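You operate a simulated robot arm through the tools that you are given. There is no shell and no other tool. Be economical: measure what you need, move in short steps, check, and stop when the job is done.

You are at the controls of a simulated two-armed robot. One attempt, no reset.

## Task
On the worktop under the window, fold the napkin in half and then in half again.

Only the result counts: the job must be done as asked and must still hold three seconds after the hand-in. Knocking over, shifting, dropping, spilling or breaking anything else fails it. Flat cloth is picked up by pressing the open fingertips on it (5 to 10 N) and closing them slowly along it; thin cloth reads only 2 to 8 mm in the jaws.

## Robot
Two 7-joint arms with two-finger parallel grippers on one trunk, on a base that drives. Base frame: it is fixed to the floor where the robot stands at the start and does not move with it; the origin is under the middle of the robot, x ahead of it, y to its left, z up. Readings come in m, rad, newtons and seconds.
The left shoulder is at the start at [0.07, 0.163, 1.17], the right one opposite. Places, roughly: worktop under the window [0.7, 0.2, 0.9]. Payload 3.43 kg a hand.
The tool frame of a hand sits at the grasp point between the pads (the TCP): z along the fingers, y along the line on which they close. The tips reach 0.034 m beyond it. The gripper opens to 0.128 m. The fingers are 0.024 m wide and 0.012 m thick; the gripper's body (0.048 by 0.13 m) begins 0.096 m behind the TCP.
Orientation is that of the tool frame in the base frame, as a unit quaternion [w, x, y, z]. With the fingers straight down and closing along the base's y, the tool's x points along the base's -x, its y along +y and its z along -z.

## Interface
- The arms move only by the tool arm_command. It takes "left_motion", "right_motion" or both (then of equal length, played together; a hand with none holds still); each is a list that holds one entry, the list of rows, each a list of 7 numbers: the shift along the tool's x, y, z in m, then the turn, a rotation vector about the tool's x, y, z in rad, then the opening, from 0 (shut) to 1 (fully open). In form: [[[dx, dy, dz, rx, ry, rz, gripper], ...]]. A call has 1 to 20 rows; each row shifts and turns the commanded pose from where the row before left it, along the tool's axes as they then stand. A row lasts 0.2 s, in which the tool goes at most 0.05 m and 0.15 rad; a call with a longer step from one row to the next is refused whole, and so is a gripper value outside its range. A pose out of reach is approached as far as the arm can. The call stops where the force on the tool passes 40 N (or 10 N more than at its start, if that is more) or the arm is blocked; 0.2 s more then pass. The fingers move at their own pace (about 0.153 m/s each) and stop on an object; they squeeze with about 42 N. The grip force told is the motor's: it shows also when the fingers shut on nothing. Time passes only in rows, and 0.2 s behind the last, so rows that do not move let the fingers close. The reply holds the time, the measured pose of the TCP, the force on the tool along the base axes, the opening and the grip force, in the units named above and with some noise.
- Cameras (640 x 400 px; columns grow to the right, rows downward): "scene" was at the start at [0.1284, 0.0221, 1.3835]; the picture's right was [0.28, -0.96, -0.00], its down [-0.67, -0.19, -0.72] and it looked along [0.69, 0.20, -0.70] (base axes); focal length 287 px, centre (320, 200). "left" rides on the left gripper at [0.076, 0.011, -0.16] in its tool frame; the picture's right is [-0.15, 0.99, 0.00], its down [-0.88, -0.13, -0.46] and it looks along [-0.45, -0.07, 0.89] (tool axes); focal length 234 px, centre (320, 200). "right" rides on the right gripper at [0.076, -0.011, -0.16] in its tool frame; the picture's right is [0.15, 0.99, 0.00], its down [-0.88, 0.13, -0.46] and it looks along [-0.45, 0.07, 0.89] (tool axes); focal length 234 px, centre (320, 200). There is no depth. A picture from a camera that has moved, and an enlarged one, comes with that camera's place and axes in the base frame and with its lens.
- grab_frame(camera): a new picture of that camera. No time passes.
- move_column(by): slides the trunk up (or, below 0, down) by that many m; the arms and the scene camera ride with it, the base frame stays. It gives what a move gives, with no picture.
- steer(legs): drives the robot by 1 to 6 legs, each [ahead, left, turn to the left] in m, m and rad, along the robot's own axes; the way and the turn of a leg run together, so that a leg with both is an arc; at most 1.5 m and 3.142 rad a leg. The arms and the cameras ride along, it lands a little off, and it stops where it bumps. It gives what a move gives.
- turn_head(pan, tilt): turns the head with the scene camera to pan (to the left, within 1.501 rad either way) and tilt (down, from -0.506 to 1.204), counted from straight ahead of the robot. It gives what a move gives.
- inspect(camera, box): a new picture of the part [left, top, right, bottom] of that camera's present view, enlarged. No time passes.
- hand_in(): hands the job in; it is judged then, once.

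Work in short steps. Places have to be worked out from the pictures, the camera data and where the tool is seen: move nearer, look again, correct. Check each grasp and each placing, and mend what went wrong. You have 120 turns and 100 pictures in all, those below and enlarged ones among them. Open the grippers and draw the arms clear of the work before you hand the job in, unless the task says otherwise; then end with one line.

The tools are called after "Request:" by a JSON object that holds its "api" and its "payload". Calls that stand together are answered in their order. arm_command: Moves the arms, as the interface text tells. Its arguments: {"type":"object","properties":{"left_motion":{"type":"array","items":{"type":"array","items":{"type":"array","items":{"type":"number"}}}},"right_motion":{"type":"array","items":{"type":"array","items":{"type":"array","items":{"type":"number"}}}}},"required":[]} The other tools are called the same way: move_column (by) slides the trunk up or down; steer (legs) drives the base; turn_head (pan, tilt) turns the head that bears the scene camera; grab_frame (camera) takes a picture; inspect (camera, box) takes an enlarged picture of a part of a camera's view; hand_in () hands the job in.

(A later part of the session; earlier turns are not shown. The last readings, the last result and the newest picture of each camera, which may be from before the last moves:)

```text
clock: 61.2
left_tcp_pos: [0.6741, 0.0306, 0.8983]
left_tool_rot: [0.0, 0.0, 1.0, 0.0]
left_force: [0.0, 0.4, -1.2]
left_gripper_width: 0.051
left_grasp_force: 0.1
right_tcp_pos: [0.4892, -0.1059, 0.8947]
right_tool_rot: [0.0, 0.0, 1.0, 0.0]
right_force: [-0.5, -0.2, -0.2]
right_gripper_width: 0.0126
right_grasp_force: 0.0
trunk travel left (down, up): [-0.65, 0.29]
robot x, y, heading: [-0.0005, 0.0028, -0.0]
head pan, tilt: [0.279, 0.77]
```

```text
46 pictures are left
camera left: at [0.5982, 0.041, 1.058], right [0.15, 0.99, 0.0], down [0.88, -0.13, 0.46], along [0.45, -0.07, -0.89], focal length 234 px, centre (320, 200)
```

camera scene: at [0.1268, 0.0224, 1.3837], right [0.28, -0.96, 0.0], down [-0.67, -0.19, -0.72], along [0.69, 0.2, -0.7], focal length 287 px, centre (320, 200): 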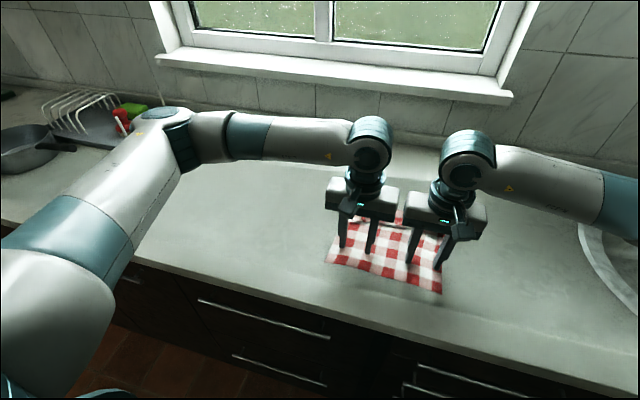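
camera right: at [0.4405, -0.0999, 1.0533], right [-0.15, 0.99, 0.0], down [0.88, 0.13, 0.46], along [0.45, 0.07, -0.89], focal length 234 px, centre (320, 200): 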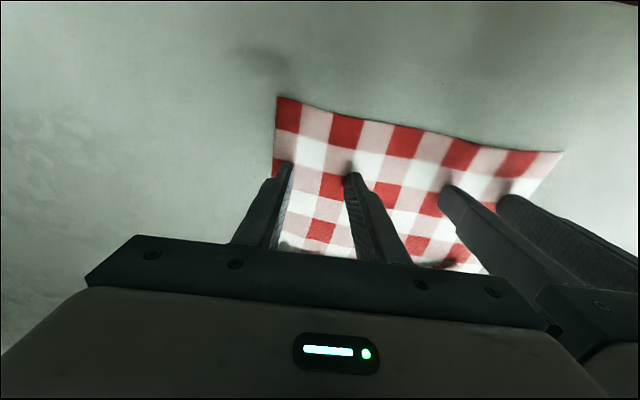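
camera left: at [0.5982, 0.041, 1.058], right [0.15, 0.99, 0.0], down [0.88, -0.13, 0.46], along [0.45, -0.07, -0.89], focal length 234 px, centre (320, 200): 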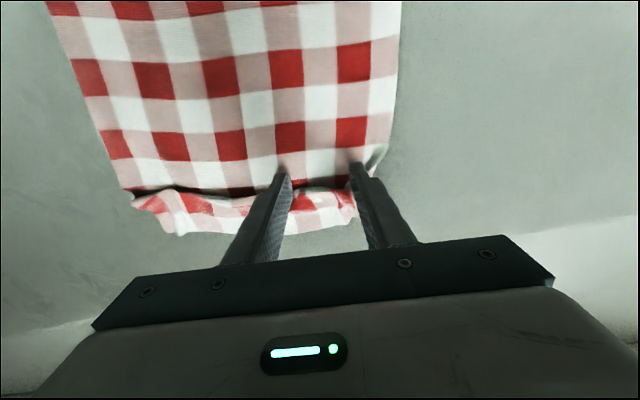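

The loop is now straight at x≈0.69 with about 2–3 cm of roll left. I'll re-press the anchor and push again with the left opened wide.

Request:
{"api": "arm_command", "payload": {"left_motion": [[[0.01, 0, -0.03, 0, 0, 0, 0.6], [0.01, -0.025, 0, 0, 0, 0, 1.0], [0, -0.025, 0, 0, 0, 0, 1.0], [0, 0, 0, 0, 0, 0, 1.0], [0, 0, 0.03, 0, 0, 0, 1.0], [0, 0, 0, 0, 0, 0, 1.0], [-0.01, 0, 0, 0, 0, 0, 1.0], [-0.01, 0, 0, 0, 0, 0, 1.0], [-0.01, 0, 0, 0, 0, 0, 1.0], [-0.01, 0, 0, 0, 0, 0, 1.0], [-0.01, 0, 0, 0, 0, 0, 1.0], [-0.01, 0, 0, 0, 0, 0, 1.0], [-0.01, 0, 0, 0, 0, 0, 1.0], [-0.01, 0, 0, 0, 0, 0, 1.0], [-0.01, 0, 0, 0, 0, 0, 1.0], [-0.01, 0, 0, 0, 0, 0, 1.0]]], "right_motion": [[[0, 0, 0.001, 0, 0, 0, 0.1], [0, 0, 0.001, 0, 0, 0, 0.1], [0, 0, 0, 0, 0, 0, 0.1], [0, 0, 0, 0, 0, 0, 0.1], [0, 0, 0, 0, 0, 0, 0.1], [0, 0, 0, 0, 0, 0, 0.1], [0, 0, 0, 0, 0, 0, 0.1], [0, 0, 0, 0, 0, 0, 0.1], [0, 0, 0, 0, 0, 0, 0.1], [0, 0, 0, 0, 0, 0, 0.1], [0, 0, 0, 0, 0, 0, 0.1], [0, 0, 0, 0, 0, 0, 0.1], [0, 0, 0, 0, 0, 0, 0.1], [0, 0, 0, 0, 0, 0, 0.1], [0, 0, 0, 0, 0, 0, 0.1], [0, 0, 0, 0, 0, 0, 0.1]]]}}

Request:
{"api": "grab_frame", "payload": {"camera": "left"}}

Request:
{"api": "inspect", "payload": {"camera": "scene", "box": [290, 150, 466, 300]}}

```text
clock: 64.6
left_tcp_pos: [0.753, -0.0206, 0.9005]
left_tool_rot: [0.001, -0.001, 1.0, 0.0]
left_force: [0.6, 0.5, 0.0]
left_gripper_width: 0.1278
left_grasp_force: 0.0
right_tcp_pos: [0.4888, -0.1047, 0.8943]
right_tool_rot: [0.001, 0.001, 1.0, 0.0]
right_force: [6.6, 0.5, 31.5]
right_gripper_width: 0.0121
right_grasp_force: 0.0
trunk travel left (down, up): [-0.65, 0.29]
robot x, y, heading: [-0.0011, -0.0003, -0.0]
head pan, tilt: [0.279, 0.77]
```

```text
45 pictures are left
camera left: at [0.6769, -0.0086, 1.0595], right [0.15, 0.99, 0.0], down [0.88, -0.13, 0.46], along [0.45, -0.07, -0.89], focal length 234 px, centre (320, 200)
```

left: 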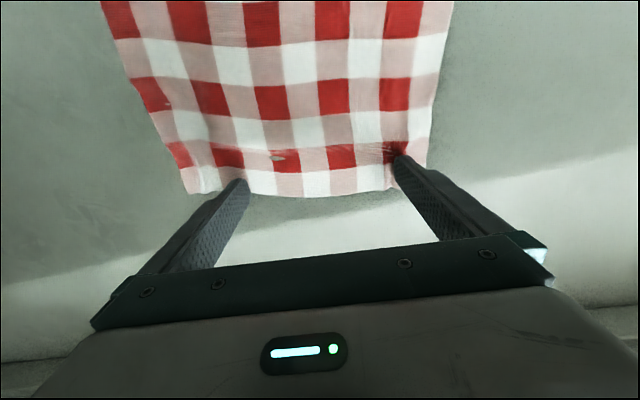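

```text
2.67 times, centred on (378, 225) of scene
camera zoom: at [0.1264, 0.0223, 1.3838], right [0.28, -0.96, 0.0], down [-0.67, -0.19, -0.72], along [0.69, 0.2, -0.7], focal length 766 px, centre (165, 133)
```

zoom: 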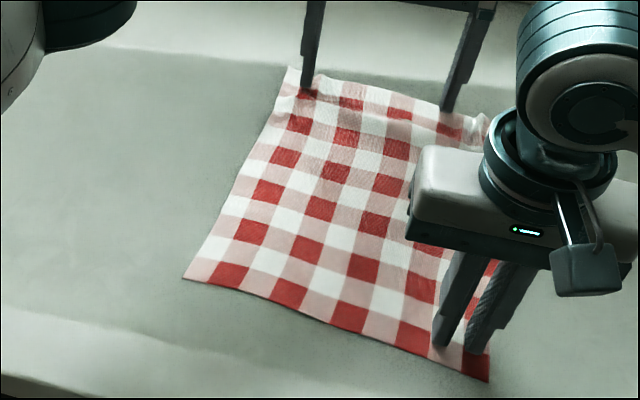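

The napkin is flat again. This time I'll pick the clean near edge right at its rim, so there's no tail, and fold it to the far edge. First I'll bring the left hand next to the right near the front edge, so I can drag the napkin about 4 cm closer for reach.

Request:
{"api": "arm_command", "payload": {"left_motion": [[[0, 0, -0.03, 0, 0, 0, 0.6], [0.02, 0.02, -0.01, 0, 0, 0, 0.1], [0.04, 0.02, 0, 0, 0, 0, 0.1], [0.045, 0.02, 0, 0, 0, 0, 0.1], [0.045, 0.01, 0, 0, 0, 0, 0.1], [0.045, 0, 0, 0, 0, 0, 0.1], [0.045, 0, 0, 0, 0, 0, 0.1], [0.013, 0.005, 0.03, 0, 0, 0, 0.1], [0, 0, 0.011, 0, 0, 0, 0.1], [0, 0, 0.002, 0, 0, 0, 0.1], [0, 0, 0.001, 0, 0, 0, 0.1], [0, 0, 0, 0, 0, 0, 0.1]]], "right_motion": [[[0, 0, -0.001, 0, 0, 0, 0.1], [0, 0, 0, 0, 0, 0, 0.1], [0, 0, 0, 0, 0, 0, 0.1], [0, 0, 0, 0, 0, 0, 0.1], [0, 0, 0, 0, 0, 0, 0.1], [0, 0, 0, 0, 0, 0, 0.1], [0, 0, 0, 0, 0, 0, 0.1], [0, 0, 0, 0, 0, 0, 0.1], [0, 0, 0, 0, 0, 0, 0.1], [0, 0, 0, 0, 0, 0, 0.1], [0, 0, 0, 0, 0, 0, 0.1], [0, 0, 0, 0, 0, 0, 0.1]]]}}

```text
clock: 67.2
left_tcp_pos: [0.499, 0.0546, 0.895]
left_tool_rot: [0.0, 0.0, 1.0, 0.0]
left_force: [-0.6, -0.4, 0.0]
left_gripper_width: 0.013
left_grasp_force: 0.0
right_tcp_pos: [0.4871, -0.1045, 0.8952]
right_tool_rot: [0.0, -0.001, 1.0, 0.0]
right_force: [-2.7, 0.9, 10.8]
right_gripper_width: 0.0128
right_grasp_force: 0.1
trunk travel left (down, up): [-0.65, 0.29]
robot x, y, heading: [0.0042, 0.0041, -0.002]
head pan, tilt: [0.279, 0.77]
```

I'll press the left about 1.5 mm more and drag both 4 cm toward the robot, then lift to look.

Request:
{"api": "arm_command", "payload": {"left_motion": [[[0, 0, 0.001, 0, 0, 0, 0.1], [0, 0, 0.0008, 0, 0, 0, 0.1], [0, 0, 0, 0, 0, 0, 0.1], [0.008, 0, 0, 0, 0, 0, 0.1], [0.008, 0, 0, 0, 0, 0, 0.1], [0.008, 0, 0, 0, 0, 0, 0.1], [0.008, 0, 0, 0, 0, 0, 0.1], [0.008, 0, 0, 0, 0, 0, 0.1], [0, 0, -0.02, 0, 0, 0, 0.1], [-0.03, 0, -0.04, 0, 0, 0, 0.1], [-0.04, 0.02, -0.02, 0, 0, 0, 0.25], [-0.04, 0.02, 0, 0, 0, 0, 0.25]]], "right_motion": [[[0, 0, 0, 0, 0, 0, 0.1], [0, 0, 0, 0, 0, 0, 0.1], [0, 0, 0, 0, 0, 0, 0.1], [0.008, 0, 0, 0, 0, 0, 0.1], [0.008, 0, 0, 0, 0, 0, 0.1], [0.008, 0, 0, 0, 0, 0, 0.1], [0.008, 0, 0, 0, 0, 0, 0.1], [0.008, 0, 0, 0, 0, 0, 0.1], [0, 0, -0.02, 0, 0, 0, 0.1], [-0.03, 0, -0.04, 0, 0, 0, 0.1], [-0.04, -0.02, -0.02, 0, 0, 0, 0.25], [-0.04, -0.02, 0, 0, 0, 0, 0.25]]]}}

Request:
{"api": "inspect", "payload": {"camera": "scene", "box": [290, 160, 482, 320]}}

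Request:
{"api": "grab_frame", "payload": {"camera": "left"}}

```text
clock: 69.8
left_tcp_pos: [0.5717, 0.0945, 0.9733]
left_tool_rot: [-0.001, 0.0, 1.0, 0.001]
left_force: [-0.2, -0.1, 0.0]
left_gripper_width: 0.0319
left_grasp_force: 0.1
right_tcp_pos: [0.5606, -0.1461, 0.9744]
right_tool_rot: [0.0, 0.0, 1.0, 0.0]
right_force: [0.9, -0.1, -0.7]
right_gripper_width: 0.032
right_grasp_force: 0.1
trunk travel left (down, up): [-0.65, 0.29]
robot x, y, heading: [0.0007, 0.0045, 0.002]
head pan, tilt: [0.279, 0.77]
```

```text
2.50 times, centred on (386, 240) of scene
camera zoom: at [0.1298, 0.0221, 1.3833], right [0.28, -0.96, 0.0], down [-0.67, -0.19, -0.72], along [0.69, 0.2, -0.7], focal length 718 px, centre (155, 100)
```

zoom: 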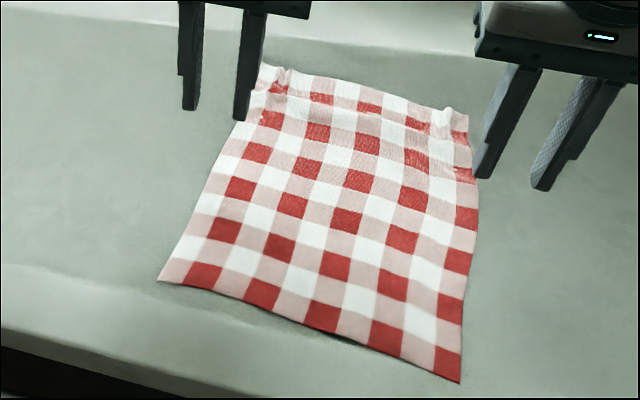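

```text
42 pictures are left
camera left: at [0.4961, 0.1056, 1.1322], right [0.15, 0.99, 0.0], down [0.88, -0.13, 0.45], along [0.45, -0.07, -0.89], focal length 234 px, centre (320, 200)
```

left: 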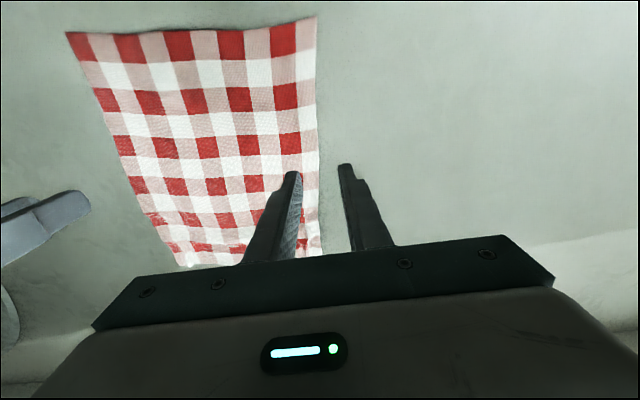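

The napkin is flat again: near edge from (0.440, 0.111) to (0.419, −0.129), far edge at x≈0.72. I'll position both hands on the near rim with only about 1 cm of cloth under the pads.

Request:
{"api": "arm_command", "payload": {"left_motion": [[[0.034, -0.0036, 0.0146, 0, 0, 0, 0.25], [0.034, -0.0036, 0.0146, 0, 0, 0, 0.25], [0.034, -0.0036, 0.0146, 0, 0, 0, 0.25], [0.034, -0.0036, 0.0146, 0, 0, 0, 0.25], [0, 0, 0.01, 0, 0, 0, 0.25], [0, 0, 0.005, 0, 0, 0, 0.25], [0, 0, 0, 0, 0, 0, 0.25]]], "right_motion": [[[0.0352, 0.012, 0.0149, 0, 0, 0, 0.25], [0.0352, 0.012, 0.0149, 0, 0, 0, 0.25], [0.0352, 0.012, 0.0149, 0, 0, 0, 0.25], [0.0352, 0.012, 0.0149, 0, 0, 0, 0.25], [0, 0, 0.01, 0, 0, 0, 0.25], [0, 0, 0.005, 0, 0, 0, 0.25], [0, 0, 0, 0, 0, 0, 0.25]]]}}

Request:
{"api": "inspect", "payload": {"camera": "left", "box": [160, 100, 480, 300]}}

Request:
{"api": "inspect", "payload": {"camera": "right", "box": [160, 100, 480, 300]}}

```text
clock: 71.4
left_tcp_pos: [0.4342, 0.0806, 0.8995]
left_tool_rot: [0.001, 0.0, 1.0, 0.0]
left_force: [0.5, -0.2, -0.2]
left_gripper_width: 0.0319
left_grasp_force: 0.1
right_tcp_pos: [0.4187, -0.097, 0.8998]
right_tool_rot: [0.0, 0.0, 1.0, 0.0]
right_force: [-0.3, 0.6, 0.9]
right_gripper_width: 0.0319
right_grasp_force: 0.0
trunk travel left (down, up): [-0.65, 0.29]
robot x, y, heading: [0.0036, 0.0027, 0.002]
head pan, tilt: [0.279, 0.77]
```

```text
2.00 times, centred on (320, 200) of left
camera zoom: at [0.3583, 0.0916, 1.0584], right [0.15, 0.99, 0.0], down [0.88, -0.13, 0.46], along [0.45, -0.07, -0.89], focal length 468 px, centre (320, 200)
```

zoom: 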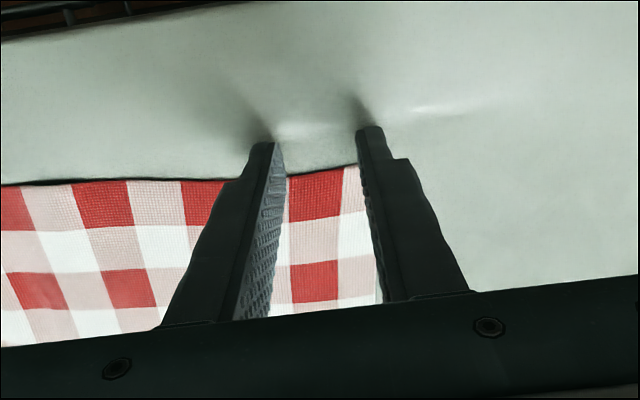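

```text
2.00 times, centred on (320, 200) of right
camera zoom: at [0.3408, -0.1082, 1.0582], right [-0.15, 0.99, 0.0], down [0.88, 0.13, 0.46], along [0.45, 0.07, -0.89], focal length 468 px, centre (320, 200)
```

zoom: 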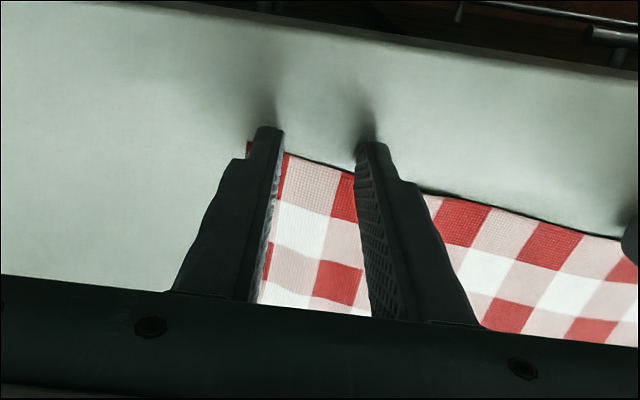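

The edge sits mid-pad on both hands. I'll shift the left inward 8 mm so both its fingers are on the cloth, then lower to contact.

Request:
{"api": "arm_command", "payload": {"left_motion": [[[0, -0.008, 0, 0, 0, 0, 0.25], [0, 0, 0.002, 0, 0, 0, 0.25], [0, 0, 0.0015, 0, 0, 0, 0.25], [0, 0, 0.001, 0, 0, 0, 0.25], [0, 0, 0, 0, 0, 0, 0.25]]], "right_motion": [[[0, 0.003, 0, 0, 0, 0, 0.25], [0, 0, 0.002, 0, 0, 0, 0.25], [0, 0, 0.0015, 0, 0, 0, 0.25], [0, 0, 0.001, 0, 0, 0, 0.25], [0, 0, 0, 0, 0, 0, 0.25]]]}}

```text
clock: 72.6
left_tcp_pos: [0.4338, 0.073, 0.8953]
left_tool_rot: [-0.001, 0.0, 1.0, 0.001]
left_force: [0.3, 1.3, 3.2]
left_gripper_width: 0.032
left_grasp_force: 0.0
right_tcp_pos: [0.4188, -0.0947, 0.8958]
right_tool_rot: [0.0, 0.0, 1.0, 0.0]
right_force: [-0.4, -0.6, 0.0]
right_gripper_width: 0.032
right_grasp_force: 0.0
trunk travel left (down, up): [-0.65, 0.29]
robot x, y, heading: [-0.0034, 0.0032, -0.005]
head pan, tilt: [0.279, 0.77]
```

Request:
{"api": "arm_command", "payload": {"left_motion": [[[0, 0, 0.0004, 0, 0, 0, 0.25], [0, 0, 0, 0, 0, 0, 0.25], [0, 0, 0, 0, 0, 0, 0.25]]], "right_motion": [[[0, 0, 0.001, 0, 0, 0, 0.25], [0, 0, 0.0005, 0, 0, 0, 0.25], [0, 0, 0, 0, 0, 0, 0.25]]]}}

```text
clock: 73.4
left_tcp_pos: [0.4334, 0.0719, 0.8957]
left_tool_rot: [0.001, 0.0, 1.0, 0.0]
left_force: [1.2, -0.4, 2.3]
left_gripper_width: 0.0318
left_grasp_force: 0.0
right_tcp_pos: [0.4179, -0.0945, 0.8947]
right_tool_rot: [0.001, 0.0, 1.0, 0.001]
right_force: [1.1, -1.7, 19.3]
right_gripper_width: 0.0321
right_grasp_force: 0.1
trunk travel left (down, up): [-0.65, 0.29]
robot x, y, heading: [0.0008, 0.0003, 0.001]
head pan, tilt: [0.279, 0.77]
```

Left is 2 N and right 19 N. I'll trim both toward about 8 N.

Request:
{"api": "arm_command", "payload": {"left_motion": [[[0, 0, 0.0009, 0, 0, 0, 0.25], [0, 0, 0, 0, 0, 0, 0.25]]], "right_motion": [[[0, 0, -0.0016, 0, 0, 0, 0.25], [0, 0, 0, 0, 0, 0, 0.25]]]}}

```text
clock: 74.0
left_tcp_pos: [0.4341, 0.0725, 0.895]
left_tool_rot: [0.001, 0.0, 1.0, 0.0]
left_force: [0.3, 0.8, 18.3]
left_gripper_width: 0.032
left_grasp_force: 0.0
right_tcp_pos: [0.4167, -0.0938, 0.8958]
right_tool_rot: [0.0, 0.0, 1.0, 0.0]
right_force: [0.8, 0.4, 0.8]
right_gripper_width: 0.0321
right_grasp_force: 0.1
trunk travel left (down, up): [-0.65, 0.29]
robot x, y, heading: [-0.0015, 0.0035, -0.001]
head pan, tilt: [0.279, 0.77]
```

Request:
{"api": "arm_command", "payload": {"left_motion": [[[0, 0, -0.0006, 0, 0, 0, 0.25], [0, 0, 0, 0, 0, 0, 0.25]]], "right_motion": [[[0, 0, 0.0006, 0, 0, 0, 0.25], [0, 0, 0, 0, 0, 0, 0.25]]]}}

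```text
clock: 74.6
left_tcp_pos: [0.4356, 0.0726, 0.8944]
left_tool_rot: [0.001, 0.0, 1.0, 0.0]
left_force: [0.4, -0.6, 17.6]
left_gripper_width: 0.032
left_grasp_force: 0.0
right_tcp_pos: [0.4174, -0.0946, 0.8962]
right_tool_rot: [0.0, 0.0, 1.0, -0.001]
right_force: [-0.6, 0.3, 1.7]
right_gripper_width: 0.0319
right_grasp_force: 0.1
trunk travel left (down, up): [-0.65, 0.29]
robot x, y, heading: [-0.0028, 0.0031, 0.002]
head pan, tilt: [0.279, 0.77]
```

I'll make one more small trim and then close slowly in the same call.

Request:
{"api": "arm_command", "payload": {"left_motion": [[[0, 0, -0.0007, 0, 0, 0, 0.25], [0, 0, 0, 0, 0, 0, 0.25], [0, 0, 0, 0, 0, 0, 0.22], [0, 0, 0, 0, 0, 0, 0.19], [0, 0, 0, 0, 0, 0, 0.16], [0, 0, 0, 0, 0, 0, 0.13], [0, 0, 0, 0, 0, 0, 0.1], [0, 0, 0, 0, 0, 0, 0.07], [0, 0, 0, 0, 0, 0, 0.04], [0, 0, 0, 0, 0, 0, 0.01], [0, 0, 0, 0, 0, 0, 0], [0, 0, 0, 0, 0, 0, 0], [0, 0, -0.01, 0, 0, 0, 0], [0, 0, -0.015, 0, 0, 0, 0]]], "right_motion": [[[0, 0, 0.0006, 0, 0, 0, 0.25], [0, 0, 0, 0, 0, 0, 0.25], [0, 0, 0, 0, 0, 0, 0.22], [0, 0, 0, 0, 0, 0, 0.19], [0, 0, 0, 0, 0, 0, 0.16], [0, 0, 0, 0, 0, 0, 0.13], [0, 0, 0, 0, 0, 0, 0.1], [0, 0, 0, 0, 0, 0, 0.07], [0, 0, 0, 0, 0, 0, 0.04], [0, 0, 0, 0, 0, 0, 0.01], [0, 0, 0, 0, 0, 0, 0], [0, 0, 0, 0, 0, 0, 0], [0, 0, -0.01, 0, 0, 0, 0], [0, 0, -0.015, 0, 0, 0, 0]]]}}

Request:
{"api": "inspect", "payload": {"camera": "scene", "box": [290, 170, 482, 330]}}

Request:
{"api": "inspect", "payload": {"camera": "left", "box": [80, 100, 400, 300]}}

```text
clock: 77.6
left_tcp_pos: [0.4346, 0.073, 0.9202]
left_tool_rot: [0.0, -0.001, 1.0, 0.0]
left_force: [-0.2, 0.5, 0.9]
left_gripper_width: 0.001
left_grasp_force: 36.1
right_tcp_pos: [0.4183, -0.0945, 0.9189]
right_tool_rot: [0.0, 0.0, 1.0, -0.002]
right_force: [-0.5, 0.8, 0.8]
right_gripper_width: 0.0
right_grasp_force: 32.7
trunk travel left (down, up): [-0.65, 0.29]
robot x, y, heading: [-0.0012, 0.0004, -0.0]
head pan, tilt: [0.279, 0.77]
```

```text
2.50 times, centred on (386, 250) of scene
camera zoom: at [0.1276, 0.0222, 1.3834], right [0.28, -0.96, 0.0], down [-0.67, -0.19, -0.72], along [0.69, 0.2, -0.7], focal length 718 px, centre (155, 75)
```

zoom: 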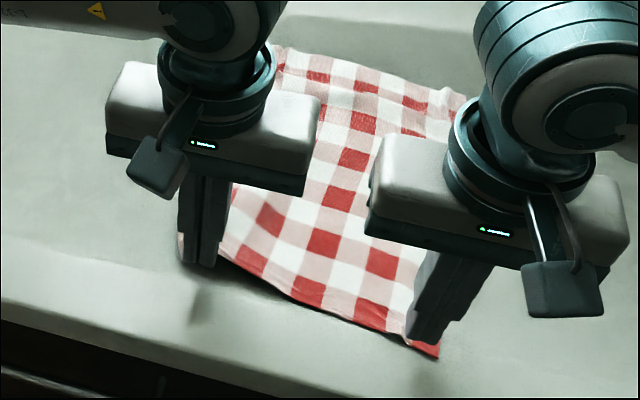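

```text
2.00 times, centred on (240, 200) of left
camera zoom: at [0.3585, 0.0842, 1.0794], right [0.15, 0.99, 0.0], down [0.88, -0.13, 0.46], along [0.45, -0.07, -0.89], focal length 468 px, centre (480, 200)
```

zoom: 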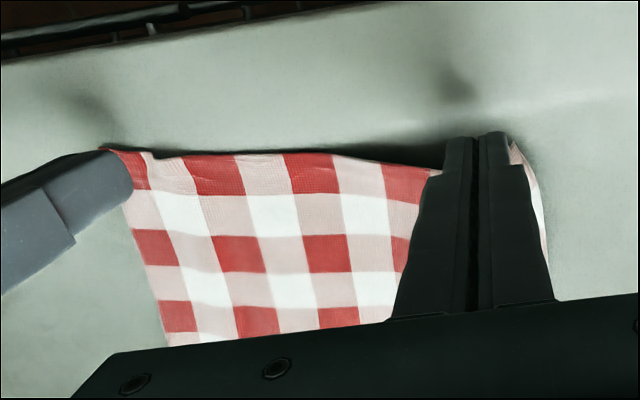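

The left holds but the right missed. I'll lower both; the right reopens 4 mm deeper and 5 mm further in for another try.

Request:
{"api": "arm_command", "payload": {"left_motion": [[[0, 0, 0.012, 0, 0, 0, 0], [0, 0, 0.01, 0, 0, 0, 0], [0, 0, 0, 0, 0, 0, 0], [0, 0, 0, 0, 0, 0, 0], [0, 0, 0, 0, 0, 0, 0]]], "right_motion": [[[-0.004, 0.005, 0, 0, 0, 0, 0.25], [0, 0, 0.012, 0, 0, 0, 0.25], [0, 0, 0.008, 0, 0, 0, 0.25], [0, 0, 0.003, 0, 0, 0, 0.25], [0, 0, 0.001, 0, 0, 0, 0.25]]]}}

Request:
{"api": "inspect", "payload": {"camera": "right", "box": [160, 100, 480, 300]}}

```text
clock: 78.8
left_tcp_pos: [0.4351, 0.074, 0.8991]
left_tool_rot: [0.0, -0.001, 1.0, 0.0]
left_force: [-0.4, -0.6, 0.0]
left_gripper_width: 0.0011
left_grasp_force: 36.2
right_tcp_pos: [0.4224, -0.0884, 0.8954]
right_tool_rot: [0.0, -0.001, 1.0, 0.001]
right_force: [0.0, 0.2, 2.6]
right_gripper_width: 0.032
right_grasp_force: 0.0
trunk travel left (down, up): [-0.65, 0.29]
robot x, y, heading: [0.0005, -0.0003, 0.002]
head pan, tilt: [0.279, 0.77]
```

```text
2.00 times, centred on (320, 200) of right
camera zoom: at [0.3445, -0.1003, 1.0536], right [-0.15, 0.99, 0.0], down [0.88, 0.13, 0.46], along [0.45, 0.07, -0.89], focal length 468 px, centre (320, 200)
```

zoom: 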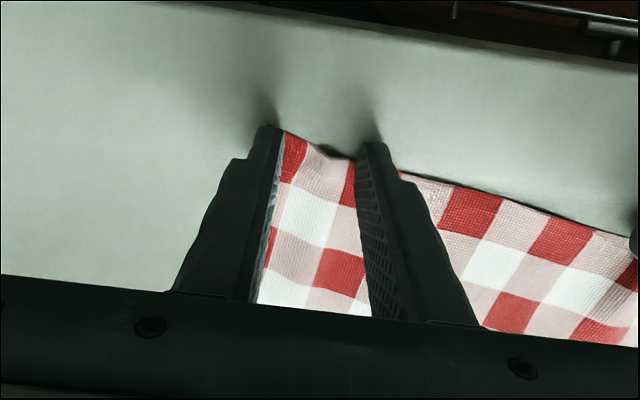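

Both right fingers are on the cloth with the edge inside the pads. I'll press slightly, close and lift.

Request:
{"api": "arm_command", "payload": {"left_motion": [[[0, 0, 0, 0, 0, 0, 0], [0, 0, 0, 0, 0, 0, 0], [0, 0, 0, 0, 0, 0, 0], [0, 0, 0, 0, 0, 0, 0], [0, 0, 0, 0, 0, 0, 0], [0, 0, 0, 0, 0, 0, 0], [0, 0, 0, 0, 0, 0, 0], [0, 0, 0, 0, 0, 0, 0], [0, 0, 0, 0, 0, 0, 0], [0, 0, 0, 0, 0, 0, 0], [0, 0, 0, 0, 0, 0, 0], [0, 0, 0, 0, 0, 0, 0], [0, 0, -0.01, 0, 0, 0, 0], [0, 0, -0.015, 0, 0, 0, 0]]], "right_motion": [[[0.002, 0, 0.0004, 0, 0, 0, 0.25], [0, 0, 0.0003, 0, 0, 0, 0.25], [0, 0, 0, 0, 0, 0, 0.22], [0, 0, 0, 0, 0, 0, 0.19], [0, 0, 0, 0, 0, 0, 0.16], [0, 0, 0, 0, 0, 0, 0.13], [0, 0, 0, 0, 0, 0, 0.1], [0, 0, 0, 0, 0, 0, 0.07], [0, 0, 0, 0, 0, 0, 0.04], [0, 0, 0, 0, 0, 0, 0.01], [0, 0, 0, 0, 0, 0, 0], [0, 0, 0, 0, 0, 0, 0], [0, 0, -0.01, 0, 0, 0, 0], [0, 0, -0.015, 0, 0, 0, 0]]]}}

Request:
{"api": "inspect", "payload": {"camera": "scene", "box": [290, 170, 482, 330]}}

```text
clock: 81.8
left_tcp_pos: [0.4341, 0.0731, 0.923]
left_tool_rot: [-0.001, 0.0, 1.0, -0.001]
left_force: [-1.7, -9.1, -0.7]
left_gripper_width: 0.0009
left_grasp_force: 35.2
right_tcp_pos: [0.4202, -0.0886, 0.9195]
right_tool_rot: [0.001, 0.001, 1.0, 0.0]
right_force: [1.1, 9.6, 0.4]
right_gripper_width: 0.0015
right_grasp_force: 36.4
trunk travel left (down, up): [-0.65, 0.29]
robot x, y, heading: [0.0006, 0.0, -0.001]
head pan, tilt: [0.279, 0.77]
```

```text
2.50 times, centred on (386, 250) of scene
camera zoom: at [0.1278, 0.0222, 1.3834], right [0.28, -0.96, 0.0], down [-0.67, -0.19, -0.72], along [0.69, 0.2, -0.7], focal length 718 px, centre (155, 75)
```

zoom: 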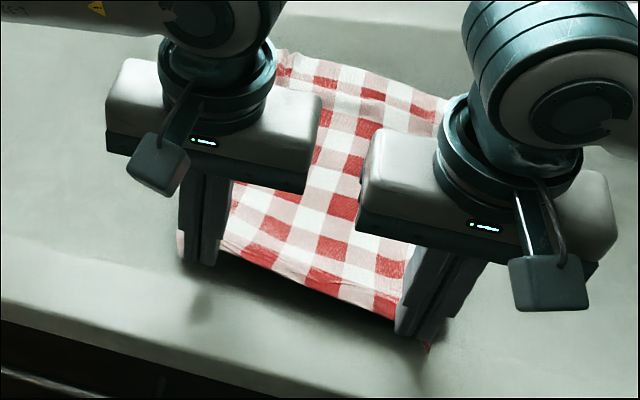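

Both hands hold the near rim. I'll carry it in a flattened arc to the far edge, tilting the fingers back gradually (about 0.56 rad), and stop just short of touchdown.

Request:
{"api": "arm_command", "payload": {"left_motion": [[[-0.0084, -0.0016, -0.0199, 0, 0.0375, 0, 0], [-0.0119, -0.0016, -0.0189, 0, 0.0375, 0, 0], [-0.0151, -0.0016, -0.0177, 0, 0.0375, 0, 0], [-0.018, -0.0016, -0.016, 0, 0.0375, 0, 0], [-0.0205, -0.0016, -0.0139, 0, 0.0375, 0, 0], [-0.0228, -0.0016, -0.0118, 0, 0.0375, 0, 0], [-0.0241, -0.0016, -0.0093, 0, 0.0375, 0, 0], [-0.0253, -0.0016, -0.0066, 0, 0.0375, 0, 0], [-0.0257, -0.0016, -0.0038, 0, 0.0375, 0, 0], [-0.0258, -0.0016, -0.0011, 0, 0.0375, 0, 0], [-0.0251, -0.0016, 0.002, 0, 0.0375, 0, 0], [-0.0239, -0.0016, 0.005, 0, 0.0375, 0, 0], [-0.0222, -0.0016, 0.0079, 0, 0.0375, 0, 0], [-0.0202, -0.0016, 0.0107, 0, 0.0375, 0, 0], [-0.0178, -0.0016, 0.0132, 0, 0.0375, 0, 0]]], "right_motion": [[[-0.0084, -0.0012, -0.0199, 0, 0.0375, 0, 0], [-0.0119, -0.0012, -0.0189, 0, 0.0375, 0, 0], [-0.0151, -0.0012, -0.0177, 0, 0.0375, 0, 0], [-0.018, -0.0012, -0.016, 0, 0.0375, 0, 0], [-0.0205, -0.0012, -0.0139, 0, 0.0375, 0, 0], [-0.0228, -0.0012, -0.0118, 0, 0.0375, 0, 0], [-0.0241, -0.0012, -0.0093, 0, 0.0375, 0, 0], [-0.0253, -0.0012, -0.0066, 0, 0.0375, 0, 0], [-0.0257, -0.0012, -0.0038, 0, 0.0375, 0, 0], [-0.0258, -0.0012, -0.0011, 0, 0.0375, 0, 0], [-0.0251, -0.0012, 0.002, 0, 0.0375, 0, 0], [-0.0239, -0.0012, 0.005, 0, 0.0375, 0, 0], [-0.0222, -0.0012, 0.0079, 0, 0.0375, 0, 0], [-0.0202, -0.0012, 0.0107, 0, 0.0375, 0, 0], [-0.0178, -0.0012, 0.0132, 0, 0.0375, 0, 0]]]}}

Request:
{"api": "inspect", "payload": {"camera": "scene", "box": [290, 150, 482, 310]}}

Request:
{"api": "inspect", "payload": {"camera": "left", "box": [80, 80, 400, 280]}}

```text
clock: 85.0
left_tcp_pos: [0.6916, 0.0504, 0.9333]
left_tool_rot: [-0.269, 0.0, 0.963, -0.001]
left_force: [-0.3, -0.1, 0.6]
left_gripper_width: 0.0012
left_grasp_force: 36.0
left hand out of reach, approached as far as the arm can: row 14, 15
right_tcp_pos: [0.703, -0.1057, 0.9275]
right_tool_rot: [-0.268, -0.001, 0.963, -0.001]
right_force: [-0.5, 0.4, 1.2]
right_gripper_width: 0.0015
right_grasp_force: 36.1
right hand out of reach, approached as far as the arm can: row 15
trunk travel left (down, up): [-0.65, 0.29]
robot x, y, heading: [0.0003, 0.0016, 0.002]
head pan, tilt: [0.279, 0.77]
```

```text
2.50 times, centred on (386, 230) of scene
camera zoom: at [0.1284, 0.0233, 1.3836], right [0.28, -0.96, 0.0], down [-0.67, -0.19, -0.72], along [0.69, 0.2, -0.7], focal length 718 px, centre (155, 125)
```

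zoom: 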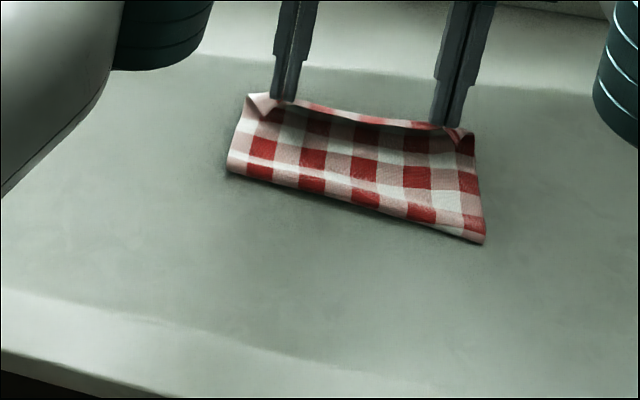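

```text
2.00 times, centred on (240, 180) of left
camera zoom: at [0.7086, 0.0605, 1.1081], right [0.12, 0.99, -0.08], down [0.99, -0.13, -0.07], along [-0.07, -0.07, -0.99], focal length 468 px, centre (480, 240)
```

zoom: 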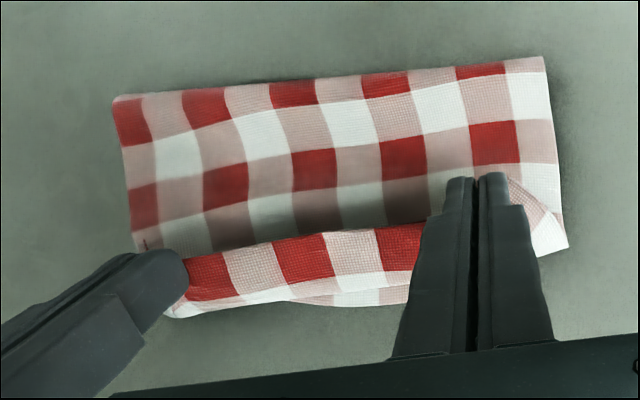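

The fold itself looks good, and a small hem is curled between the hands. Reach is limiting the tilt, so I'll rotate most of it back while holding position, then check the readings.

Request:
{"api": "arm_command", "payload": {"left_motion": [[[0.0031, 0, 0.0013, 0, -0.06, 0, 0], [0.0031, 0, 0.0013, 0, -0.06, 0, 0], [0.0031, 0, 0.0013, 0, -0.06, 0, 0], [0.0031, 0, 0.0013, 0, -0.06, 0, 0], [0.0031, 0, 0.0013, 0, -0.06, 0, 0], [0.0031, 0, 0.0013, 0, -0.06, 0, 0], [0, 0, 0, 0, 0, 0, 0]]], "right_motion": [[[0.0024, 0, 0.001, 0, -0.06, 0, 0], [0.0024, 0, 0.001, 0, -0.06, 0, 0], [0.0024, 0, 0.001, 0, -0.06, 0, 0], [0.0024, 0, 0.001, 0, -0.06, 0, 0], [0.0024, 0, 0.001, 0, -0.06, 0, 0], [0.0024, 0, 0.001, 0, -0.06, 0, 0], [0, 0, 0, 0, 0, 0, 0]]]}}

Request:
{"api": "inspect", "payload": {"camera": "left", "box": [80, 80, 400, 280]}}

```text
clock: 86.6
left_tcp_pos: [0.6706, 0.0488, 0.9329]
left_tool_rot: [-0.101, -0.001, 0.995, 0.0]
left_force: [-0.3, -1.1, -1.2]
left_gripper_width: 0.0006
left_grasp_force: 36.0
right_tcp_pos: [0.6868, -0.106, 0.9278]
right_tool_rot: [-0.101, 0.001, 0.995, 0.0]
right_force: [-0.2, 0.0, 0.0]
right_gripper_width: 0.0016
right_grasp_force: 36.4
trunk travel left (down, up): [-0.65, 0.29]
robot x, y, heading: [-0.0022, -0.0022, 0.0]
head pan, tilt: [0.279, 0.77]
```

```text
2.00 times, centred on (240, 180) of left
camera zoom: at [0.6287, 0.0587, 1.1039], right [0.14, 0.99, -0.03], down [0.95, -0.13, 0.27], along [0.26, -0.07, -0.96], focal length 468 px, centre (480, 240)
```

zoom: 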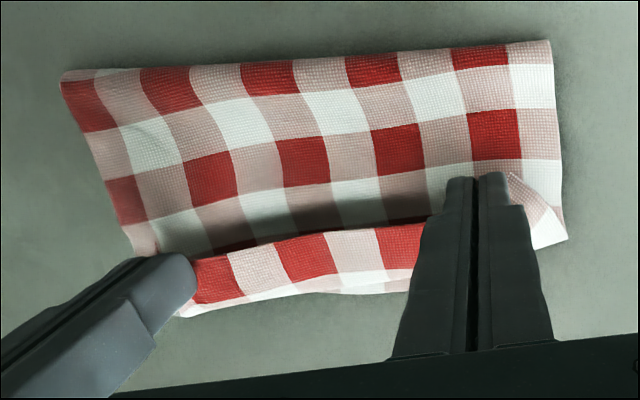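

The hem is a result of the pinch direction. A pinch closing across the edge holds the rim along the fingers and wouldn't curl back. I'll carry the edge back to where it was, lay the napkin flat, and regrip with the hands yawed 90°.

Request:
{"api": "arm_command", "payload": {"left_motion": [[[0.0069, 0.0019, -0.018, 0, -0.0155, 0, 0], [0.0114, 0.0019, -0.017, 0, -0.0155, 0, 0], [0.016, 0.0019, -0.015, 0, -0.0155, 0, 0], [0.0194, 0.0019, -0.012, 0, -0.0155, 0, 0], [0.0229, 0.0019, -0.008, 0, -0.0155, 0, 0], [0.0252, 0.0019, -0.004, 0, -0.0155, 0, 0], [0.0263, 0.0019, 0, 0, -0.0155, 0, 0], [0.0252, 0.0019, 0.004, 0, -0.0155, 0, 0], [0.0229, 0.0019, 0.008, 0, -0.0155, 0, 0], [0.0194, 0.0019, 0.012, 0, -0.0155, 0, 0], [0.016, 0.0019, 0.015, 0, -0.0155, 0, 0], [0.0114, 0.0019, 0.017, 0, -0.0155, 0, 0], [0.0069, 0.0019, 0.018, 0, -0.0155, 0, 0], [0, 0, 0.012, 0, 0, 0, 0], [0, 0, 0.012, 0, 0, 0, 0], [0, 0, 0, 0, 0, 0, 0]]], "right_motion": [[[0.0078, 0.0013, -0.018, 0, -0.0155, 0, 0], [0.0131, 0.0013, -0.017, 0, -0.0155, 0, 0], [0.0183, 0.0013, -0.015, 0, -0.0155, 0, 0], [0.0222, 0.0013, -0.012, 0, -0.0155, 0, 0], [0.0262, 0.0013, -0.008, 0, -0.0155, 0, 0], [0.0288, 0.0013, -0.004, 0, -0.0155, 0, 0], [0.0301, 0.0013, 0, 0, -0.0155, 0, 0], [0.0288, 0.0013, 0.004, 0, -0.0155, 0, 0], [0.0262, 0.0013, 0.008, 0, -0.0155, 0, 0], [0.0222, 0.0013, 0.012, 0, -0.0155, 0, 0], [0.0183, 0.0013, 0.015, 0, -0.0155, 0, 0], [0.0131, 0.0013, 0.017, 0, -0.0155, 0, 0], [0.0078, 0.0013, 0.018, 0, -0.0155, 0, 0], [0, 0, 0.012, 0, 0, 0, 0], [0, 0, 0.012, 0, 0, 0, 0], [0, 0, 0, 0, 0, 0, 0]]]}}

Request:
{"api": "inspect", "payload": {"camera": "scene", "box": [290, 170, 482, 330]}}

```text
clock: 90.0
left_tcp_pos: [0.4515, 0.0715, 0.9345]
left_tool_rot: [0.001, 0.0, 1.0, -0.001]
left_force: [-1.1, -7.4, 0.1]
left_gripper_width: 0.001
left_grasp_force: 35.5
right_tcp_pos: [0.4352, -0.0888, 0.9321]
right_tool_rot: [-0.001, 0.001, 1.0, -0.001]
right_force: [0.4, 7.9, -0.3]
right_gripper_width: 0.0014
right_grasp_force: 36.5
trunk travel left (down, up): [-0.65, 0.29]
robot x, y, heading: [0.0042, -0.0007, -0.002]
head pan, tilt: [0.279, 0.77]
```

```text
2.50 times, centred on (386, 250) of scene
camera zoom: at [0.1282, 0.022, 1.3835], right [0.28, -0.96, 0.0], down [-0.67, -0.19, -0.72], along [0.69, 0.2, -0.7], focal length 718 px, centre (155, 75)
```

zoom: 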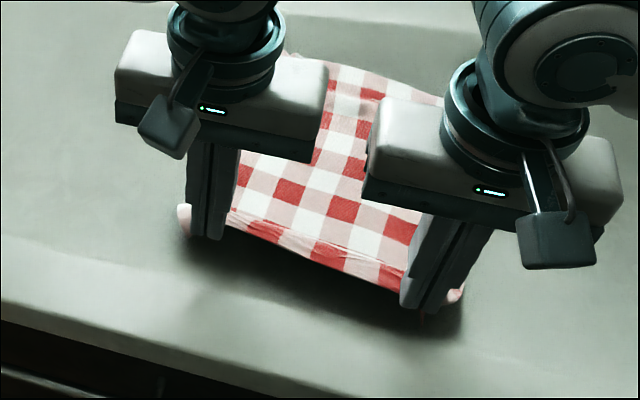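

I'll lower while easing back to the original edge position, open slowly so the fingers spread the pleats, then lift and yaw both hands 90°.

Request:
{"api": "arm_command", "payload": {"left_motion": [[[0.008, 0, 0.012, 0, 0, 0, 0], [0.008, 0, 0.012, 0, 0, 0, 0], [0.006, 0, 0.011, 0, 0, 0, 0], [0, 0, 0.001, 0, 0, 0, 0], [0, 0, 0, 0, 0, 0, 0.08], [0, 0, 0, 0, 0, 0, 0.16], [0, 0, 0, 0, 0, 0, 0.24], [0, 0, 0, 0, 0, 0, 0.32], [0, 0, -0.02, 0, 0, 0, 0.32], [0, 0, -0.04, 0, 0, 0, 0.32], [0, 0, -0.02, 0, 0, 0, 0.25]]], "right_motion": [[[0.008, 0, 0.012, 0, 0, 0, 0], [0.008, 0, 0.012, 0, 0, 0, 0], [0.006, 0, 0.009, 0, 0, 0, 0], [0, 0, 0.001, 0, 0, 0, 0], [0, 0, 0, 0, 0, 0, 0.08], [0, 0, 0, 0, 0, 0, 0.16], [0, 0, 0, 0, 0, 0, 0.24], [0, 0, 0, 0, 0, 0, 0.32], [0, 0, -0.02, 0, 0, 0, 0.32], [0, 0, -0.04, 0, 0, 0, 0.32], [0, 0, -0.02, 0, 0, 0, 0.25]]]}}

Request:
{"api": "arm_command", "payload": {"left_motion": [[[0, 0.01, 0, 0, 0, 0.143, 0.25], [0, 0, 0, 0, 0, 0.143, 0.25], [0, 0, 0, 0, 0, 0.143, 0.25], [0, 0, 0, 0, 0, 0.143, 0.25], [0, 0, 0, 0, 0, 0.143, 0.25], [0, 0, 0, 0, 0, 0.143, 0.25], [0, 0, 0, 0, 0, 0.143, 0.25], [0, 0, 0, 0, 0, 0.143, 0.25], [0, 0, 0, 0, 0, 0.143, 0.25], [0, 0, 0, 0, 0, 0.143, 0.25], [0, 0, 0, 0, 0, 0.141, 0.25]]], "right_motion": [[[0, -0.01, 0, 0, 0, -0.143, 0.25], [0, 0, 0, 0, 0, -0.143, 0.25], [0, 0, 0, 0, 0, -0.143, 0.25], [0, 0, 0, 0, 0, -0.143, 0.25], [0, 0, 0, 0, 0, -0.143, 0.25], [0, 0, 0, 0, 0, -0.143, 0.25], [0, 0, 0, 0, 0, -0.143, 0.25], [0, 0, 0, 0, 0, -0.143, 0.25], [0, 0, 0, 0, 0, -0.143, 0.25], [0, 0, 0, 0, 0, -0.143, 0.25], [0, 0, 0, 0, 0, -0.141, 0.25]]]}}

Request:
{"api": "inspect", "payload": {"camera": "scene", "box": [290, 170, 482, 330]}}

Request:
{"api": "grab_frame", "payload": {"camera": "right"}}

```text
clock: 92.4
left_tcp_pos: [0.4298, 0.0744, 0.977]
left_tool_rot: [0.0, 0.0, 1.0, 0.0]
left_force: [0.2, -0.4, -0.1]
left_gripper_width: 0.0318
left_grasp_force: 0.0
right_tcp_pos: [0.4136, -0.0906, 0.9785]
right_tool_rot: [-0.001, 0.0, 1.0, 0.0]
right_force: [0.0, 0.3, 0.6]
right_gripper_width: 0.0322
right_grasp_force: 0.1
trunk travel left (down, up): [-0.65, 0.29]
robot x, y, heading: [-0.0015, -0.0003, -0.006]
head pan, tilt: [0.279, 0.77]
```

```text
clock: 94.8
left_tcp_pos: [0.4296, 0.0819, 0.9775]
left_tool_rot: [-0.001, 0.708, 0.707, -0.001]
left_force: [0.3, 0.1, -0.9]
left_gripper_width: 0.0318
left_grasp_force: 0.1
right_tcp_pos: [0.4139, -0.0987, 0.9775]
right_tool_rot: [0.001, 0.708, -0.707, -0.001]
right_force: [-0.2, 0.9, -0.4]
right_gripper_width: 0.032
right_grasp_force: 0.1
trunk travel left (down, up): [-0.65, 0.29]
robot x, y, heading: [0.0045, 0.0005, -0.003]
head pan, tilt: [0.279, 0.77]
```

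```text
2.50 times, centred on (386, 250) of scene
camera zoom: at [0.1284, 0.022, 1.3835], right [0.28, -0.96, 0.0], down [-0.67, -0.19, -0.72], along [0.69, 0.2, -0.7], focal length 718 px, centre (155, 75)
```

zoom: 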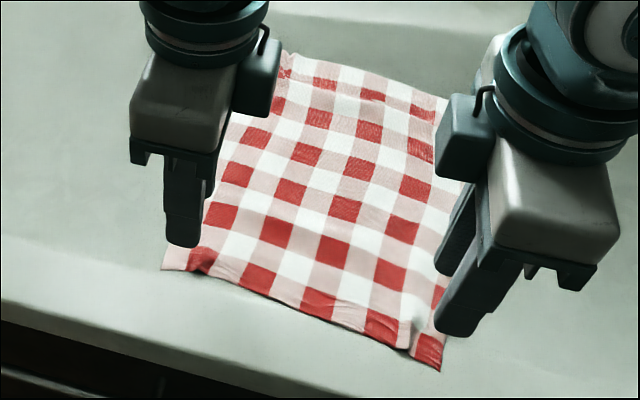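

```text
30 pictures are left
camera right: at [0.4235, -0.1752, 1.1357], right [-0.99, -0.15, 0.0], down [-0.13, 0.88, 0.46], along [-0.07, 0.45, -0.89], focal length 234 px, centre (320, 200)
```

right: 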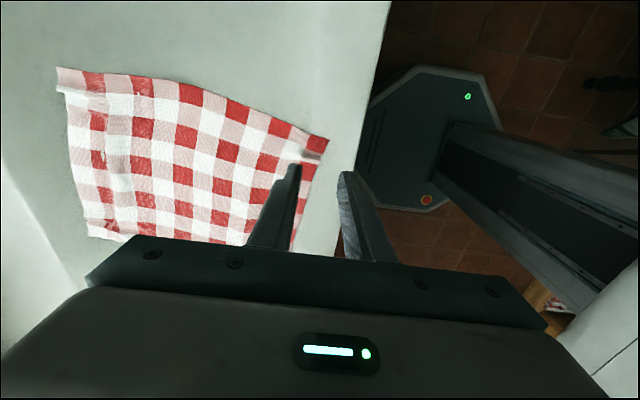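

Yawing works and the napkin lies flat: near edge from (0.426, 0.103) to (0.404, −0.115). I'll place the outer fingers just off the edge and the inner ones about 2 cm in, then lower to near contact.

Request:
{"api": "arm_command", "payload": {"left_motion": [[[-0.002, 0.002, 0.03, 0, 0, 0, 0.19], [0, 0, 0.03, 0, 0, 0, 0.19], [0, 0, 0.017, 0, 0, 0, 0.19], [0, 0, 0.0035, 0, 0, 0, 0.19], [0, 0, 0, 0, 0, 0, 0.19]]], "right_motion": [[[-0.0035, 0, 0.03, 0, 0, 0, 0.19], [0, 0, 0.03, 0, 0, 0, 0.19], [0, 0, 0.017, 0, 0, 0, 0.19], [0, 0, 0.0035, 0, 0, 0, 0.19], [0, 0, 0, 0, 0, 0, 0.19]]]}}

Request:
{"api": "inspect", "payload": {"camera": "left", "box": [200, 80, 440, 230]}}

Request:
{"api": "inspect", "payload": {"camera": "right", "box": [200, 80, 440, 230]}}

```text
clock: 96.0
left_tcp_pos: [0.4306, 0.0806, 0.8973]
left_tool_rot: [-0.001, 0.707, 0.707, -0.001]
left_force: [-0.1, 0.0, -0.4]
left_gripper_width: 0.0247
left_grasp_force: 0.1
right_tcp_pos: [0.4142, -0.0976, 0.896]
right_tool_rot: [0.0, -0.706, 0.708, 0.0]
right_force: [-0.4, -0.5, -0.5]
right_gripper_width: 0.0243
right_grasp_force: 0.1
trunk travel left (down, up): [-0.65, 0.29]
robot x, y, heading: [0.0015, -0.0021, 0.001]
head pan, tilt: [0.279, 0.77]
```

```text
2.67 times, centred on (320, 155) of left
camera zoom: at [0.443, 0.1558, 1.0564], right [0.99, -0.15, 0.0], down [-0.13, -0.88, 0.46], along [-0.07, -0.45, -0.89], focal length 624 px, centre (320, 320)
```

zoom: 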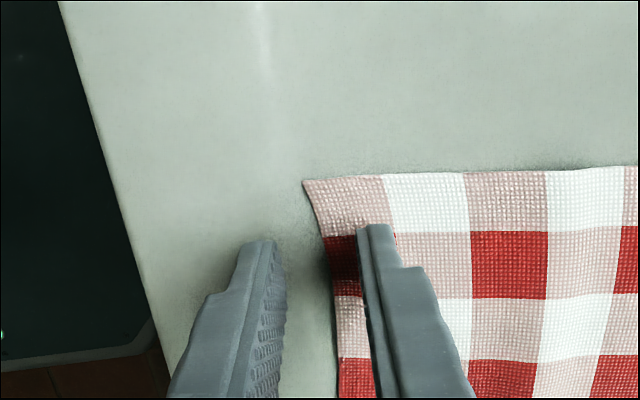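

```text
2.67 times, centred on (320, 155) of right
camera zoom: at [0.4231, -0.1725, 1.0555], right [-0.99, -0.15, 0.0], down [-0.13, 0.88, 0.46], along [-0.07, 0.45, -0.89], focal length 624 px, centre (320, 320)
```

zoom: 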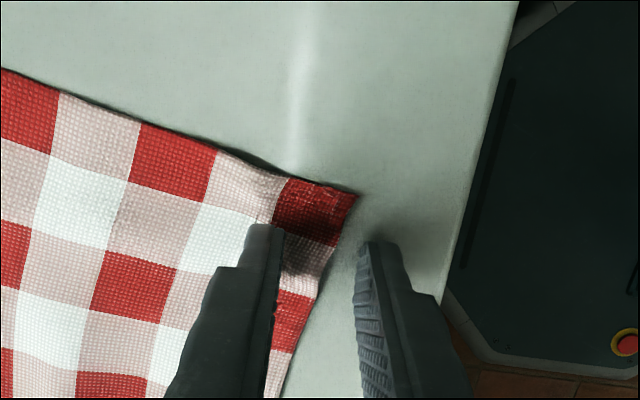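

These are clear views. I'll shift the left 10 mm and the right 6 mm further onto the cloth, then lower to contact.

Request:
{"api": "arm_command", "payload": {"left_motion": [[[0, 0.005, -0.003, 0, 0, 0, 0.19], [0, 0.005, 0.003, 0, 0, 0, 0.19], [0, 0, 0.0012, 0, 0, 0, 0.19], [0, 0, 0.0006, 0, 0, 0, 0.19], [0, 0, 0, 0, 0, 0, 0.19], [0, 0, 0, 0, 0, 0, 0.19]]], "right_motion": [[[0, -0.003, -0.003, 0, 0, 0, 0.19], [0, -0.003, 0.003, 0, 0, 0, 0.19], [0, 0, 0.0006, 0, 0, 0, 0.19], [0, 0, 0.0006, 0, 0, 0, 0.19], [0, 0, 0, 0, 0, 0, 0.19], [0, 0, 0, 0, 0, 0, 0.19]]]}}

```text
clock: 97.4
left_tcp_pos: [0.4416, 0.0797, 0.8952]
left_tool_rot: [-0.001, 0.707, 0.707, -0.001]
left_force: [-0.1, 0.2, 1.0]
left_gripper_width: 0.0242
left_grasp_force: 0.0
right_tcp_pos: [0.4192, -0.0967, 0.8966]
right_tool_rot: [0.0, 0.707, -0.707, 0.001]
right_force: [0.5, 0.3, 0.0]
right_gripper_width: 0.0245
right_grasp_force: 0.0
trunk travel left (down, up): [-0.65, 0.29]
robot x, y, heading: [-0.0014, -0.0006, 0.002]
head pan, tilt: [0.279, 0.77]
```

Request:
{"api": "arm_command", "payload": {"left_motion": [[[0, 0, 0.0006, 0, 0, 0, 0.19], [0, 0, 0, 0, 0, 0, 0.19], [0, 0, 0, 0, 0, 0, 0.19]]], "right_motion": [[[0, 0, 0.0009, 0, 0, 0, 0.19], [0, 0, 0, 0, 0, 0, 0.19], [0, 0, 0, 0, 0, 0, 0.19]]]}}

```text
clock: 98.2
left_tcp_pos: [0.4415, 0.0797, 0.8953]
left_tool_rot: [0.0, 0.708, 0.707, 0.0]
left_force: [-1.0, 0.8, 6.0]
left_gripper_width: 0.0242
left_grasp_force: 0.2
right_tcp_pos: [0.4194, -0.0968, 0.8953]
right_tool_rot: [0.0, 0.707, -0.707, -0.001]
right_force: [0.8, 0.3, 1.0]
right_gripper_width: 0.0246
right_grasp_force: 0.5
trunk travel left (down, up): [-0.65, 0.29]
robot x, y, heading: [0.0019, -0.0025, -0.0]
head pan, tilt: [0.279, 0.77]
```

Left is at 6 N. I'll press the right 0.6 mm more, then close slowly and lift.

Request:
{"api": "arm_command", "payload": {"left_motion": [[[0, 0, 0, 0, 0, 0, 0.19], [0, 0, 0, 0, 0, 0, 0.17], [0, 0, 0, 0, 0, 0, 0.15], [0, 0, 0, 0, 0, 0, 0.13], [0, 0, 0, 0, 0, 0, 0.11], [0, 0, 0, 0, 0, 0, 0.09], [0, 0, 0, 0, 0, 0, 0.07], [0, 0, 0, 0, 0, 0, 0.05], [0, 0, 0, 0, 0, 0, 0.03], [0, 0, 0, 0, 0, 0, 0.01], [0, 0, 0, 0, 0, 0, 0], [0, 0, 0, 0, 0, 0, 0], [0, 0, -0.01, 0, 0, 0, 0], [0, 0, -0.015, 0, 0, 0, 0]]], "right_motion": [[[0, 0, 0.0006, 0, 0, 0, 0.19], [0, 0, 0, 0, 0, 0, 0.17], [0, 0, 0, 0, 0, 0, 0.15], [0, 0, 0, 0, 0, 0, 0.13], [0, 0, 0, 0, 0, 0, 0.11], [0, 0, 0, 0, 0, 0, 0.09], [0, 0, 0, 0, 0, 0, 0.07], [0, 0, 0, 0, 0, 0, 0.05], [0, 0, 0, 0, 0, 0, 0.03], [0, 0, 0, 0, 0, 0, 0.01], [0, 0, 0, 0, 0, 0, 0], [0, 0, 0, 0, 0, 0, 0], [0, 0, -0.01, 0, 0, 0, 0], [0, 0, -0.015, 0, 0, 0, 0]]]}}

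Request:
{"api": "inspect", "payload": {"camera": "left", "box": [200, 80, 440, 230]}}

Request:
{"api": "inspect", "payload": {"camera": "right", "box": [200, 80, 440, 230]}}

```text
clock: 101.2
left_tcp_pos: [0.4413, 0.0801, 0.9194]
left_tool_rot: [-0.001, 0.707, 0.708, 0.0]
left_force: [-0.5, 0.7, -0.6]
left_gripper_width: 0.0019
left_grasp_force: 36.4
right_tcp_pos: [0.4183, -0.0966, 0.9194]
right_tool_rot: [0.001, 0.707, -0.707, -0.001]
right_force: [0.9, -0.1, -0.4]
right_gripper_width: 0.0018
right_grasp_force: 36.3
trunk travel left (down, up): [-0.65, 0.29]
robot x, y, heading: [0.0018, 0.0007, 0.001]
head pan, tilt: [0.279, 0.77]
```

```text
2.67 times, centred on (320, 155) of left
camera zoom: at [0.4528, 0.1557, 1.0786], right [0.99, -0.15, 0.0], down [-0.13, -0.88, 0.46], along [-0.07, -0.45, -0.89], focal length 624 px, centre (320, 320)
```

zoom: 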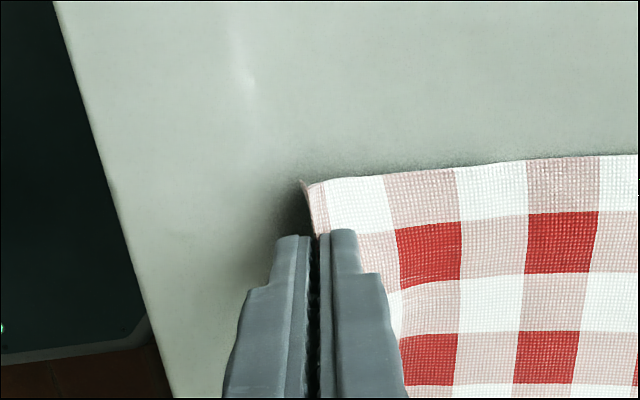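

```text
2.67 times, centred on (320, 155) of right
camera zoom: at [0.4285, -0.1716, 1.0774], right [-0.99, -0.15, 0.0], down [-0.13, 0.88, 0.46], along [-0.07, 0.45, -0.89], focal length 624 px, centre (320, 320)
```

zoom: 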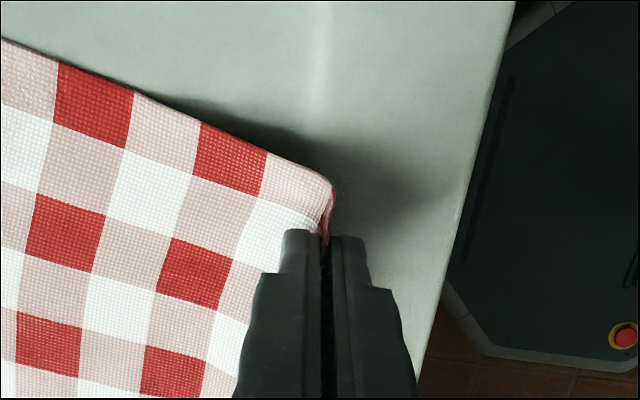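

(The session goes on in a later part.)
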